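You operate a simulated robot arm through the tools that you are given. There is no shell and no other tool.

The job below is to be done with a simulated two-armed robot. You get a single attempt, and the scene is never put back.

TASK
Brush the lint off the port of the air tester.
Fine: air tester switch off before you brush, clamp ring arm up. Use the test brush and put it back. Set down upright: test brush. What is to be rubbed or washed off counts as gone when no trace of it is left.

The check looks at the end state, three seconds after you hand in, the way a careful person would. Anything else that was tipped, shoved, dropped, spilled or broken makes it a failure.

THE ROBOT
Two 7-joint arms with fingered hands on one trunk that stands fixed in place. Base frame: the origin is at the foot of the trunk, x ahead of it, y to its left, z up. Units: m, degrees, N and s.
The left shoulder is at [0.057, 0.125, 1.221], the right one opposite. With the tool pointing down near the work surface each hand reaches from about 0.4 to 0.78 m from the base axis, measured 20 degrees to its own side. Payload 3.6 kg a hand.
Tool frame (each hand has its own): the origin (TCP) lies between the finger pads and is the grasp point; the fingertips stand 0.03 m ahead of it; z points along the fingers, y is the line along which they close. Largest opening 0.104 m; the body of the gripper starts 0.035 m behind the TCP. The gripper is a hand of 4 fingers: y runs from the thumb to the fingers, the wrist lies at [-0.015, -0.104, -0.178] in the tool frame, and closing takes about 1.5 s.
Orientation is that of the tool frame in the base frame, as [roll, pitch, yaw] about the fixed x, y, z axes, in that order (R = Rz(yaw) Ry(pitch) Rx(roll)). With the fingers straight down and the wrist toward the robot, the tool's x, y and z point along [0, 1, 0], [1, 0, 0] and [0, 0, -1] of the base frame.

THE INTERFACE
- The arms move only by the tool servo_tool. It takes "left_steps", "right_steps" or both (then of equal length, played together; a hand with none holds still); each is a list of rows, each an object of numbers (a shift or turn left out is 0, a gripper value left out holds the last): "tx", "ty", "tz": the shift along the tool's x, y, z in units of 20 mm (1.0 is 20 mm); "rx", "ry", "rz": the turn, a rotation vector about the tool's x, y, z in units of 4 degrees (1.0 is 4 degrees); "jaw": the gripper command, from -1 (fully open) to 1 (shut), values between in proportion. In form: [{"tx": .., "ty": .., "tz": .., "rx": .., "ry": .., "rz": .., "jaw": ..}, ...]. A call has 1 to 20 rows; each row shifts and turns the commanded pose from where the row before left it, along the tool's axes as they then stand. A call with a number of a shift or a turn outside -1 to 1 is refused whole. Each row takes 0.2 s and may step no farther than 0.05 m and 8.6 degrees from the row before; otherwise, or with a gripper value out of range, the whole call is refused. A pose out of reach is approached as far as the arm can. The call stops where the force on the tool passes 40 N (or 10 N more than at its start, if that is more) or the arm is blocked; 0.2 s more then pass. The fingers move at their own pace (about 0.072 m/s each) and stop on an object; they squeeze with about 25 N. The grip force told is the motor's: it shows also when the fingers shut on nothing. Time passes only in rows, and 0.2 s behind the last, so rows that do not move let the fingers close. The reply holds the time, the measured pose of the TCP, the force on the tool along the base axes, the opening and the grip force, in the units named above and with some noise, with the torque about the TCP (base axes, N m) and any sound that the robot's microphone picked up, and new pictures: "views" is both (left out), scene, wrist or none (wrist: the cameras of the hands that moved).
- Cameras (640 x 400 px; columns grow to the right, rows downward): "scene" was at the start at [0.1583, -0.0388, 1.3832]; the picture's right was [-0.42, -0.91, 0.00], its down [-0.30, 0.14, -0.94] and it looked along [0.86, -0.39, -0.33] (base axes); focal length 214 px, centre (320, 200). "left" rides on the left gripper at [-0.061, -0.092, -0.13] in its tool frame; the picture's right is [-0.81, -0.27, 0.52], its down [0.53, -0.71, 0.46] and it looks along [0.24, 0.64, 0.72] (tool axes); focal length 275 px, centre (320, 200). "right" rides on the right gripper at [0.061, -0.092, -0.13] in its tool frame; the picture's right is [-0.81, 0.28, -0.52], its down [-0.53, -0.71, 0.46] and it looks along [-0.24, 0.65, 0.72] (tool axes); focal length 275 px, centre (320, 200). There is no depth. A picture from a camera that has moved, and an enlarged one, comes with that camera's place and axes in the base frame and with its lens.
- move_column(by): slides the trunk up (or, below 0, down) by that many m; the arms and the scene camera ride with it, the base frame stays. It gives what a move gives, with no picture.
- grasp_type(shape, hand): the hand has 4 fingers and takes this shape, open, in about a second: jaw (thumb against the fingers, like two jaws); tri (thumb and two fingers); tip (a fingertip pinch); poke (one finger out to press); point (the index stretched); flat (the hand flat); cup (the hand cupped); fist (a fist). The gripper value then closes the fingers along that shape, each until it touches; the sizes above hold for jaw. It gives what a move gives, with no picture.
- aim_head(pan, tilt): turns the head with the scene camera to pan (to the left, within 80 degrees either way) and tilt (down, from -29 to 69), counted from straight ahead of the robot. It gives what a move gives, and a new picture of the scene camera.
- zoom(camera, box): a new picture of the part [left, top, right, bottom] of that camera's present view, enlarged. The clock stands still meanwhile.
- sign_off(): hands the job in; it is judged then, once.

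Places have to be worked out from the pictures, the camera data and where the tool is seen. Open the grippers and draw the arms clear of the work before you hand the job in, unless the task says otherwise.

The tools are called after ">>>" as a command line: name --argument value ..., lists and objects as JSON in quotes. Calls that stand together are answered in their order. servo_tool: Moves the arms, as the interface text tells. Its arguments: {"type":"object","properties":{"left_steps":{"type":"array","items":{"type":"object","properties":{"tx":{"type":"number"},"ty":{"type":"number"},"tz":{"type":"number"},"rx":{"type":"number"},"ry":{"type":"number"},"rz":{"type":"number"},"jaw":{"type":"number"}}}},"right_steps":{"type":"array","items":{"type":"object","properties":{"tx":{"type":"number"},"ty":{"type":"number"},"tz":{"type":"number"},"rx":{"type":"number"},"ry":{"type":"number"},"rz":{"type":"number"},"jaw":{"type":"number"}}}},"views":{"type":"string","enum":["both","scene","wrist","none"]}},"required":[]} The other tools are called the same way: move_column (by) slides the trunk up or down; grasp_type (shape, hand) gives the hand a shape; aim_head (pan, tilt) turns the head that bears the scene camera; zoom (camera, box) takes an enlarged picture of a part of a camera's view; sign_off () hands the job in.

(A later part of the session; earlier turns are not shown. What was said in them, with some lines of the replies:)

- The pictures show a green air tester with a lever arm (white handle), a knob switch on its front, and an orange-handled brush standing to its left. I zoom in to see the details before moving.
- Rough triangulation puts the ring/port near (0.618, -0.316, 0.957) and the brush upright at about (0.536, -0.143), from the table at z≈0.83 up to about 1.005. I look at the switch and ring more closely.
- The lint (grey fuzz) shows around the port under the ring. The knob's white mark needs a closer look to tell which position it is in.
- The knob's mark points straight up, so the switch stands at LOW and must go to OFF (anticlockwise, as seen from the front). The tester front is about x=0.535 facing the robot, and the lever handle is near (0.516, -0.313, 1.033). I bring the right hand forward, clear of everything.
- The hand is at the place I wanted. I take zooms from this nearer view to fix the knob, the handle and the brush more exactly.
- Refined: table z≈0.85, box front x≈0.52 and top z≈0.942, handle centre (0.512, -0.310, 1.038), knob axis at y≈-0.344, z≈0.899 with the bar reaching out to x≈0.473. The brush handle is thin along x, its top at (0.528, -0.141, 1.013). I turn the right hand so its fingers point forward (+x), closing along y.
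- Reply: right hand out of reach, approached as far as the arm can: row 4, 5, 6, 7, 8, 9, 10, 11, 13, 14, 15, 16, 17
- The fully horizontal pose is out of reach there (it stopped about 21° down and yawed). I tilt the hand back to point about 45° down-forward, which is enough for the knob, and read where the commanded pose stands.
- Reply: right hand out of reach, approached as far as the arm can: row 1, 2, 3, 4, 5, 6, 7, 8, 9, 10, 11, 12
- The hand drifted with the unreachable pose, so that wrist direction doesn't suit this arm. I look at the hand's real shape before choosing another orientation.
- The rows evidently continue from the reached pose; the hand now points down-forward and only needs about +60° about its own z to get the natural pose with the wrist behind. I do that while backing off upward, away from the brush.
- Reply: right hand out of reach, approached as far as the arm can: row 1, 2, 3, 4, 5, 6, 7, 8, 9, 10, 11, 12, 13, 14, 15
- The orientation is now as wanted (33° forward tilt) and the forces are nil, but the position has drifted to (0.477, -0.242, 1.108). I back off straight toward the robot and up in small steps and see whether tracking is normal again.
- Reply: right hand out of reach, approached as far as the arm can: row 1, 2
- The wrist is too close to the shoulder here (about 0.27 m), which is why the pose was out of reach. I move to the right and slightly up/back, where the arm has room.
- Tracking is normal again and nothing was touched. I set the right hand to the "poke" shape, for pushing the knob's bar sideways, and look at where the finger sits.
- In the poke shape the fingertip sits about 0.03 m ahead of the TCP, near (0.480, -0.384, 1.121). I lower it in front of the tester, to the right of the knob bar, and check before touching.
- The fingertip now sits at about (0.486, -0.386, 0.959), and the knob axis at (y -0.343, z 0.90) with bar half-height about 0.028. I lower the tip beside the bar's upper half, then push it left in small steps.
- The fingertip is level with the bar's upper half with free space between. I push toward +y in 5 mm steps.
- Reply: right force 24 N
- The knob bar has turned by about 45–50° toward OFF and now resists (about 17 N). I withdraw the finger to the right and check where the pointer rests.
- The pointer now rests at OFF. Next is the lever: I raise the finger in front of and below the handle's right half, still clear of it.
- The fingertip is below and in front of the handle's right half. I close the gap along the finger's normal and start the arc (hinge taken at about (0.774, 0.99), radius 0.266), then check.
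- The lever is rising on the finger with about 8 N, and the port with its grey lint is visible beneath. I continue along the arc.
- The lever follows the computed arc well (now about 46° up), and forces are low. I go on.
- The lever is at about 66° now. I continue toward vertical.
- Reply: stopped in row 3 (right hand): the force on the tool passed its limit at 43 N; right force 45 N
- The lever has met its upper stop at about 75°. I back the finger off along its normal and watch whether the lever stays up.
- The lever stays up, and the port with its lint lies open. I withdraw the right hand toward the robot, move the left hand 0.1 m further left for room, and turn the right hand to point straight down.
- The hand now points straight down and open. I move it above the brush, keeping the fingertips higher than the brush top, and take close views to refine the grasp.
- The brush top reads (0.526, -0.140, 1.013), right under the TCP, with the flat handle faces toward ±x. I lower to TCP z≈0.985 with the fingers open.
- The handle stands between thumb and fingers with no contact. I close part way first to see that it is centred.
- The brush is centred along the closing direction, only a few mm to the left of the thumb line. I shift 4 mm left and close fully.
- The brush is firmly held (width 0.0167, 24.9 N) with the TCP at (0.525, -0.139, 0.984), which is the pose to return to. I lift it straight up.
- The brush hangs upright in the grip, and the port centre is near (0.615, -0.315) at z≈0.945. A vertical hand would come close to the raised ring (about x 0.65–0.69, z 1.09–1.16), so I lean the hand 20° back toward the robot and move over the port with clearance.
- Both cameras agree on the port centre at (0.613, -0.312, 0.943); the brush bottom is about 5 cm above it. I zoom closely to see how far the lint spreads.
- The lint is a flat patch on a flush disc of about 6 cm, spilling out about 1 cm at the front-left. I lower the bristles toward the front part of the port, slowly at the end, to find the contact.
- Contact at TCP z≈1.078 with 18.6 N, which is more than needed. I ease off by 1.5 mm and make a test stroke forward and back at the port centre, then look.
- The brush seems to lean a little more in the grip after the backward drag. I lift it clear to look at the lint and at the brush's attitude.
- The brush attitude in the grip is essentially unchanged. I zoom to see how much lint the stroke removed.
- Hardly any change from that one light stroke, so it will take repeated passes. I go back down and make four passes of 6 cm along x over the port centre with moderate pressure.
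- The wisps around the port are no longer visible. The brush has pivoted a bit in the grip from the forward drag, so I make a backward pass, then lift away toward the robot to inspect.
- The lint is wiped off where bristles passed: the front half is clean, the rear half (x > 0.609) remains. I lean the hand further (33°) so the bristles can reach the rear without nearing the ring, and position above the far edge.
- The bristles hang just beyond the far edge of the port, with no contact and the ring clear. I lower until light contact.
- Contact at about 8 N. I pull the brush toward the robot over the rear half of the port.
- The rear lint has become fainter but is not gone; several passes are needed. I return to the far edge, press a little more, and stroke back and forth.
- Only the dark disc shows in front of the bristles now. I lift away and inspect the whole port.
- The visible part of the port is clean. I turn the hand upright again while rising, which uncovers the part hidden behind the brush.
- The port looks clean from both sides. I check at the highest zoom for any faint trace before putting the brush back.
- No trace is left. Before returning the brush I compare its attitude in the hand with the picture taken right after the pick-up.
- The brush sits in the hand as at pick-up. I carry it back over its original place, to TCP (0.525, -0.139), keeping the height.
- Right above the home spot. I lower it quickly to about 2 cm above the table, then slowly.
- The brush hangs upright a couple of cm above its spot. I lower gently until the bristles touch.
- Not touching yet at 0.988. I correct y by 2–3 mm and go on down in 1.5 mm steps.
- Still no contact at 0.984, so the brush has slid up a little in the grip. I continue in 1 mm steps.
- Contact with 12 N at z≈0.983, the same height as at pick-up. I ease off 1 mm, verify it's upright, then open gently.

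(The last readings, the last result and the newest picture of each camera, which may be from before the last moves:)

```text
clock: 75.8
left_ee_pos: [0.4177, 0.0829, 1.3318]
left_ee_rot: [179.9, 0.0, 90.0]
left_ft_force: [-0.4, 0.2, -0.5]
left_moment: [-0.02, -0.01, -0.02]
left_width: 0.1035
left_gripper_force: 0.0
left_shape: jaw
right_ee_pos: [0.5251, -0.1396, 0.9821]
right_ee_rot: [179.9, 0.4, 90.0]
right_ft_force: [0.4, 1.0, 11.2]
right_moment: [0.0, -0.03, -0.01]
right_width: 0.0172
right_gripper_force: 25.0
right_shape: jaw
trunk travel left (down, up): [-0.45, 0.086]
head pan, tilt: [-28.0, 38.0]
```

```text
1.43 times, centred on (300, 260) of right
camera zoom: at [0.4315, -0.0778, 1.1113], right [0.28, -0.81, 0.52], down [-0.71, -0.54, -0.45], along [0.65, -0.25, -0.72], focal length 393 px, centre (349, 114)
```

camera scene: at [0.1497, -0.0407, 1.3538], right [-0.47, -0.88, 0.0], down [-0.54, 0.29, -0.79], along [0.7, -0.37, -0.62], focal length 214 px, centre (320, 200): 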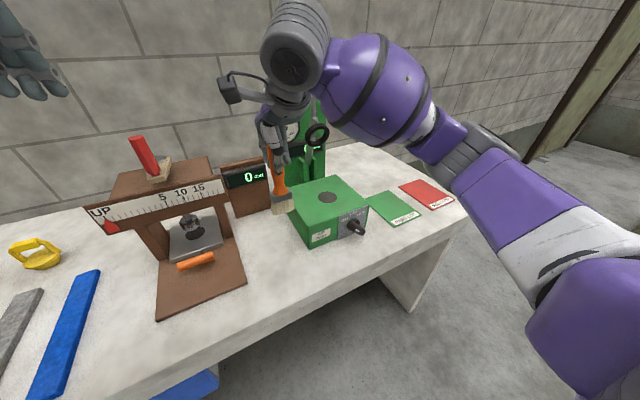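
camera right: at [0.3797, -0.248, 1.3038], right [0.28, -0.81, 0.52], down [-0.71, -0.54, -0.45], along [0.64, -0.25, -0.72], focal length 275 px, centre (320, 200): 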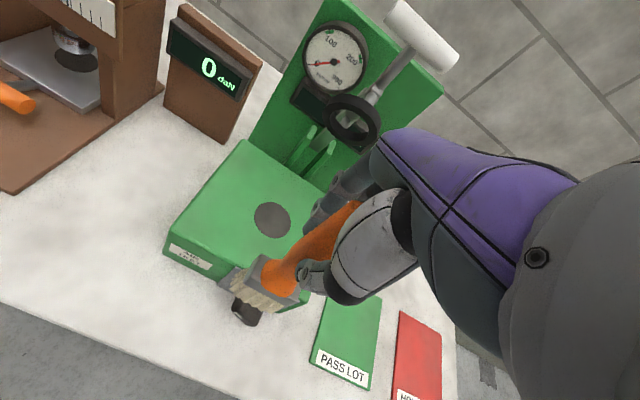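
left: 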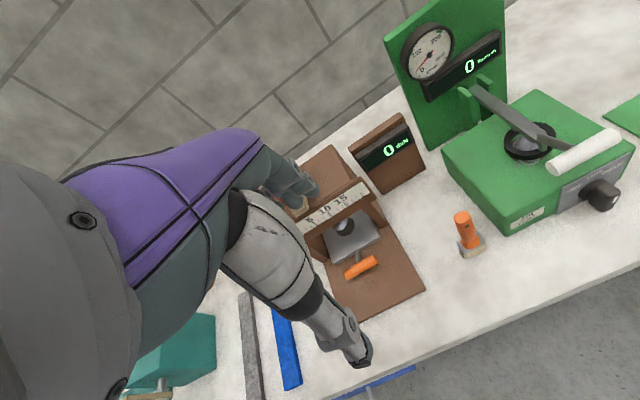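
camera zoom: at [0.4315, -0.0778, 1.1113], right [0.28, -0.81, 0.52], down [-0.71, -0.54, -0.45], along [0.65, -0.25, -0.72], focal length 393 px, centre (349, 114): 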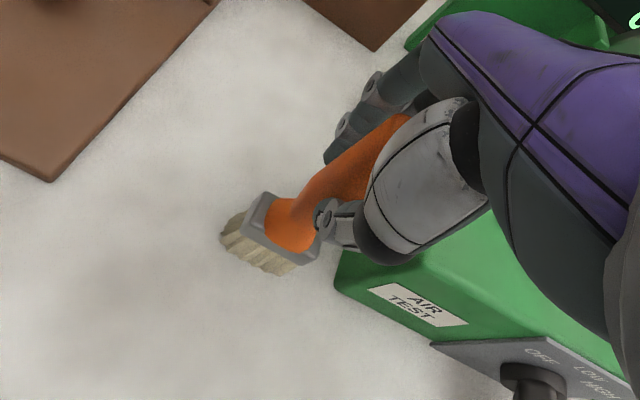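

It stands at its spot with the hand's load on it. I ease off one more millimetre and open in small steps.

>>> servo_tool --right_steps '[{"tz": -0.05}, {"jaw": 0.65}, {"jaw": 0.6}, {"jaw": 0.55}, {"jaw": 0.5}, {"jaw": 0.4}, {"jaw": 0.2}, {"jaw": 0.0}]' --views "none"

>>> zoom --camera "scene" --box '[240, 170, 330, 280]'

>>> zoom --camera "right" --box '[200, 120, 400, 400]'

```text
clock: 77.6
left_ee_pos: [0.4206, 0.0838, 1.331]
left_ee_rot: [-180.0, 0.0, 90.0]
left_ft_force: [-0.3, -0.6, -1.2]
left_moment: [0.0, -0.01, -0.03]
left_width: 0.1038
left_gripper_force: 0.0
left_shape: jaw
right_ee_pos: [0.5262, -0.1389, 0.9824]
right_ee_rot: [180.0, 0.4, 90.1]
right_ft_force: [-0.4, -0.3, 0.8]
right_moment: [-0.04, -0.02, 0.0]
right_width: 0.0516
right_gripper_force: 0.0
right_shape: jaw
trunk travel left (down, up): [-0.45, 0.086]
head pan, tilt: [-28.0, 38.0]
```

```text
3.64 times, centred on (285, 225) of scene
camera zoom: at [0.1498, -0.0404, 1.3538], right [-0.47, -0.88, 0.0], down [-0.54, 0.29, -0.79], along [0.7, -0.37, -0.62], focal length 780 px, centre (447, 109)
```

zoom: 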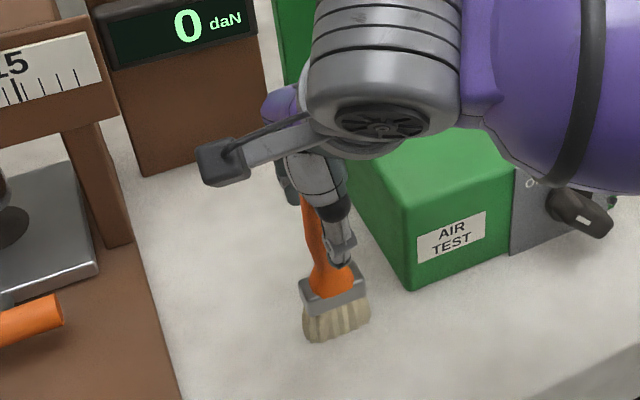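

```text
1.43 times, centred on (300, 260) of right
camera zoom: at [0.4324, -0.078, 1.1118], right [0.28, -0.81, 0.52], down [-0.71, -0.54, -0.45], along [0.65, -0.25, -0.72], focal length 393 px, centre (349, 114)
```

zoom: 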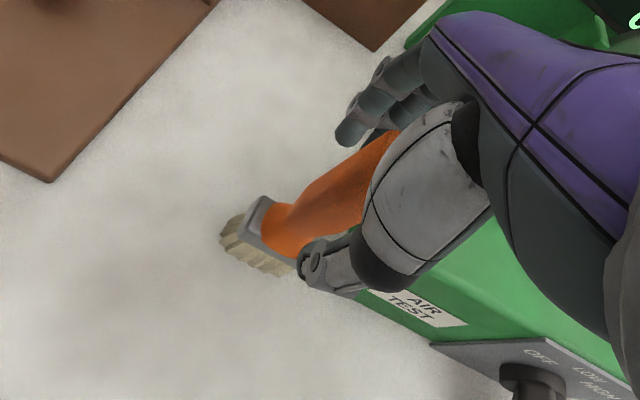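

The brush stands free and upright. I open fully and rise straight up.

>>> servo_tool --right_steps '[{"jaw": -0.5}, {"jaw": -1}, {"jaw": -1}, {"jaw": -1}, {"tz": -0.4}, {"tz": -0.7}, {"tz": -1}, {"tz": -1}, {"tz": -1}, {"tz": -1}, {"tz": -1}, {"tz": -1}, {"tz": -1}]' --views "both"

>>> zoom --camera "scene" --box '[240, 150, 360, 280]'

```text
clock: 80.4
left_ee_pos: [0.4186, 0.0839, 1.3314]
left_ee_rot: [-180.0, 0.0, 89.9]
left_ft_force: [-0.4, 0.4, 0.0]
left_moment: [0.02, 0.04, -0.02]
left_width: 0.1034
left_gripper_force: 0.0
left_shape: jaw
right_ee_pos: [0.5248, -0.1379, 1.1454]
right_ee_rot: [180.0, 0.3, 90.1]
right_ft_force: [1.0, -1.0, -0.2]
right_moment: [0.0, 0.05, 0.0]
right_width: 0.1035
right_gripper_force: 0.1
right_shape: jaw
trunk travel left (down, up): [-0.45, 0.086]
head pan, tilt: [-28.0, 38.0]
camera scene: at [0.1496, -0.0404, 1.3538], right [-0.47, -0.88, 0.0], down [-0.54, 0.29, -0.79], along [0.7, -0.37, -0.62], focal length 214 px, centre (320, 200)
camera right: at [0.4322, -0.0771, 1.2739], right [0.28, -0.81, 0.52], down [-0.71, -0.54, -0.45], along [0.64, -0.25, -0.72], focal length 275 px, centre (320, 200)
```

scene: 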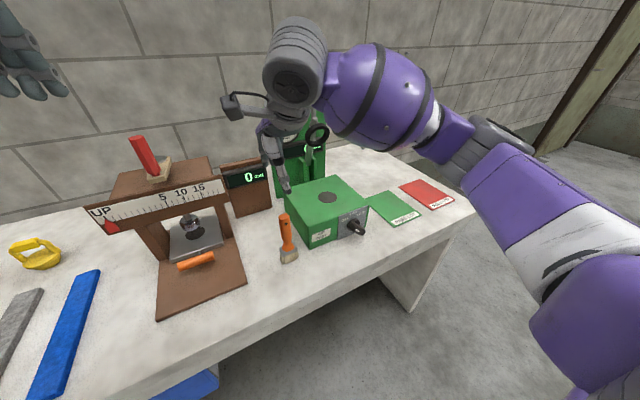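
right: 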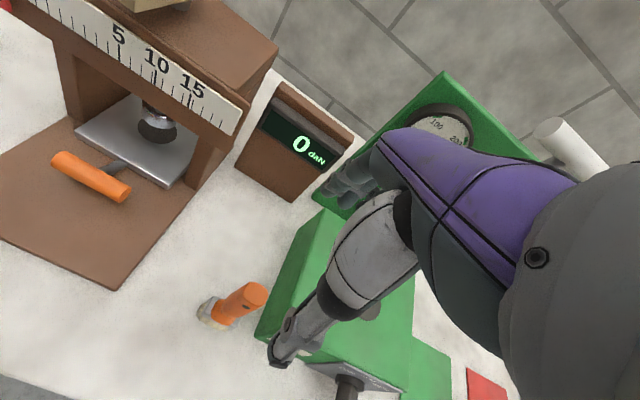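

```text
3.08 times, centred on (300, 215) of scene
camera zoom: at [0.1496, -0.0404, 1.3538], right [-0.47, -0.88, 0.0], down [-0.54, 0.29, -0.79], along [0.7, -0.37, -0.62], focal length 660 px, centre (382, 154)
```

zoom: 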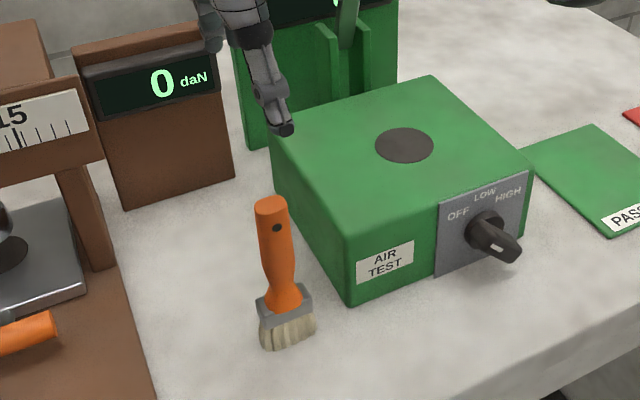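

The brush stands upright on its spot, the port is clean, the knob points to OFF, and the lever is up. I draw the right hand up and back, clear of the work.

>>> servo_tool --right_steps '[{"tz": -1}, {"tx": -0.6, "ty": -0.3, "tz": -0.7}, {"tx": -0.9, "ty": -0.4, "tz": -0.5}, {"tx": -0.9, "ty": -0.4, "tz": -0.5}, {"tx": -0.9, "ty": -0.4, "tz": -0.5}, {"tx": -0.9, "ty": -0.4, "tz": -0.5}, {"tx": -0.9, "ty": -0.4, "tz": -0.5}, {"tx": -0.9, "ty": -0.4, "tz": -0.5}, {"tx": -0.9, "ty": -0.4, "tz": -0.5}, {"tx": -0.9, "ty": -0.4, "tz": -0.5}, {"tx": -0.9, "ty": -0.4, "tz": -0.5}, {"tx": -0.9, "ty": -0.4, "tz": -0.5}]' --views "both"

>>> zoom --camera "scene" --box '[240, 70, 400, 280]'

>>> zoom --camera "scene" --box '[330, 190, 390, 240]'

```text
clock: 83.0
left_ee_pos: [0.4183, 0.0839, 1.3312]
left_ee_rot: [-180.0, 0.0, 90.0]
left_ft_force: [0.3, 0.1, 0.0]
left_moment: [-0.02, 0.02, 0.0]
left_width: 0.1035
left_gripper_force: 0.0
left_shape: jaw
right_ee_pos: [0.4365, -0.3287, 1.2807]
right_ee_rot: [-179.9, 0.4, 90.1]
right_ft_force: [-1.3, -0.3, -0.5]
right_moment: [0.0, 0.0, 0.01]
right_width: 0.1038
right_gripper_force: 0.1
right_shape: jaw
trunk travel left (down, up): [-0.45, 0.086]
head pan, tilt: [-28.0, 38.0]
camera scene: at [0.1495, -0.0407, 1.3538], right [-0.47, -0.88, 0.0], down [-0.54, 0.29, -0.79], along [0.7, -0.37, -0.62], focal length 214 px, centre (320, 200)
camera right: at [0.3456, -0.267, 1.4101], right [0.28, -0.81, 0.52], down [-0.71, -0.54, -0.45], along [0.65, -0.25, -0.72], focal length 275 px, centre (320, 200)
```

scene: 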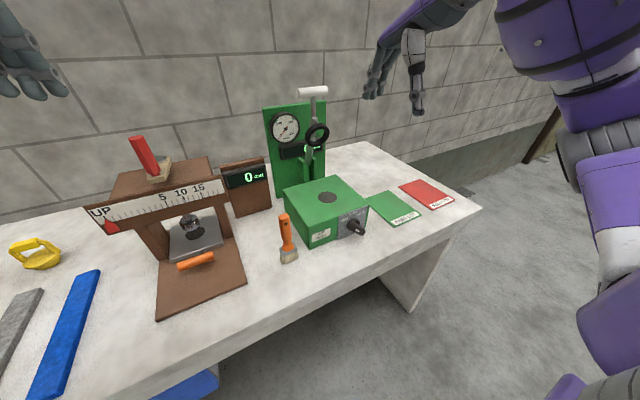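
right: 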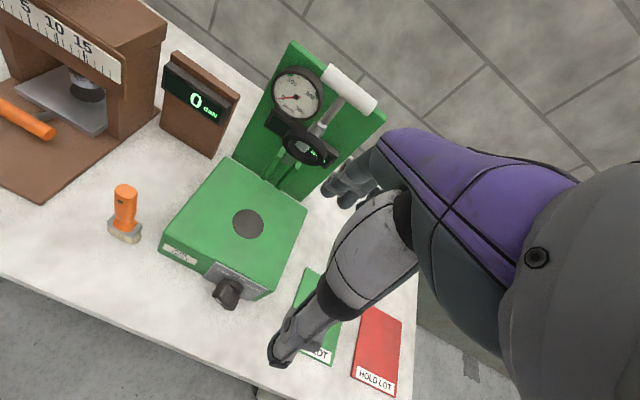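

```text
1.90 times, centred on (320, 175) of scene
camera zoom: at [0.1495, -0.0407, 1.3538], right [-0.47, -0.88, 0.0], down [-0.54, 0.29, -0.79], along [0.7, -0.37, -0.62], focal length 408 px, centre (320, 248)
```

zoom: 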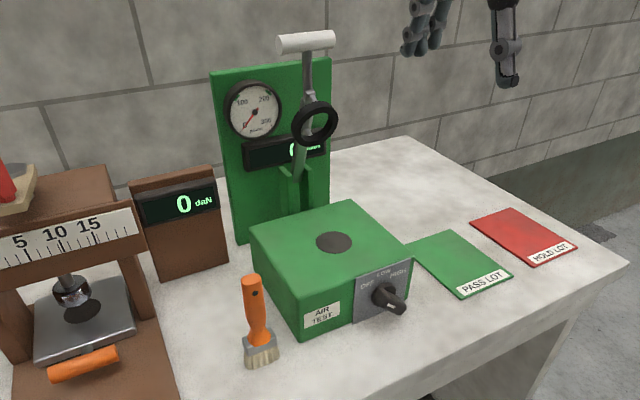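

```text
8.00 times, centred on (360, 215) of scene
camera zoom: at [0.1495, -0.0407, 1.3538], right [-0.47, -0.88, 0.0], down [-0.54, 0.29, -0.79], along [0.7, -0.37, -0.62], focal length 1716 px, centre (0, 80)
```

zoom: 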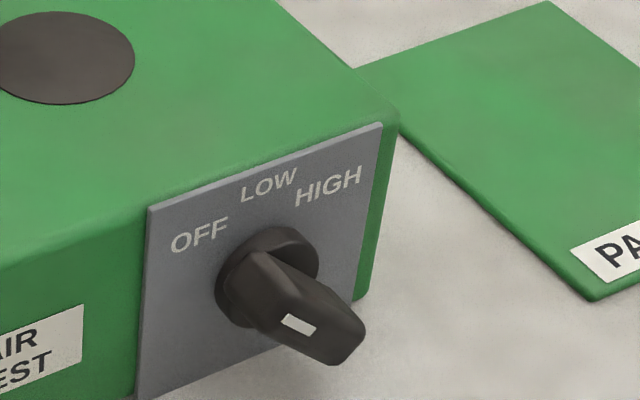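

Everything reads well: brush upright in place, port clean, lever up, switch at OFF, nothing else moved. I draw the right hand a bit farther back toward its starting place.

>>> servo_tool --right_steps '[{"ty": -0.8, "tz": -0.6}, {"ty": -0.8, "tz": -0.6}, {"ty": -0.8, "tz": -0.6}, {"ty": -0.8, "tz": -0.6}, {"ty": -0.8, "tz": -0.6}, {"ty": -0.8, "tz": -0.6}, {"ty": -0.8, "tz": -0.6}]' --views "scene"

```text
clock: 84.6
left_ee_pos: [0.4186, 0.0826, 1.3302]
left_ee_rot: [-179.9, 0.0, 89.9]
left_ft_force: [-0.4, 0.1, 0.1]
left_moment: [0.0, -0.03, 0.02]
left_width: 0.1033
left_gripper_force: 0.1
left_shape: jaw
right_ee_pos: [0.3253, -0.3283, 1.3642]
right_ee_rot: [180.0, 0.4, 90.2]
right_ft_force: [0.7, -0.1, 0.1]
right_moment: [0.0, -0.02, -0.01]
right_width: 0.1039
right_gripper_force: 0.0
right_shape: jaw
trunk travel left (down, up): [-0.45, 0.086]
head pan, tilt: [-28.0, 38.0]
camera scene: at [0.1492, -0.0403, 1.3539], right [-0.47, -0.88, 0.0], down [-0.54, 0.29, -0.79], along [0.7, -0.37, -0.62], focal length 214 px, centre (320, 200)
```

scene: 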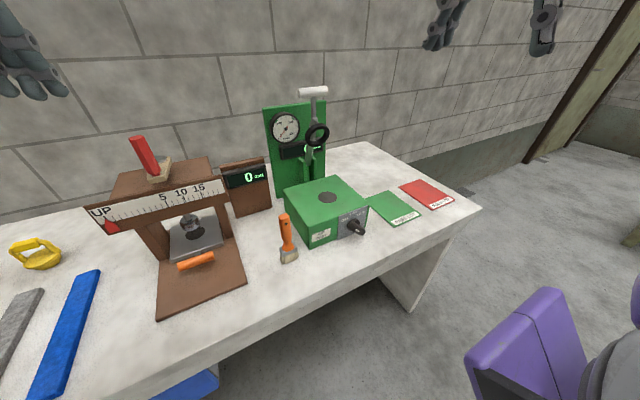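

Both hands are open and clear, the port is clean, the switch is off, the clamp ring arm is up and the brush stands upright in its place. I hand the job in.

>>> sign_off

```text
The job is handed in.
```

The lint is brushed off the air tester's port, and I have handed the job in. At the highest zoom, from both the head camera and the right-hand camera, no trace was left on the port or around it.

- **Switch:** it stood at LOW. I turned it to OFF before brushing, and the pointer still rests there.
- **Clamp ring arm:** I raised it to its upper stop and it has stayed up on its own.
- **Brush:** it is back on its spot, standing upright, about 6 mm nearer the robot than before.
- **Surroundings:** nothing else looks moved or tipped in the last pictures. Both hands are open and drawn clear of the work.
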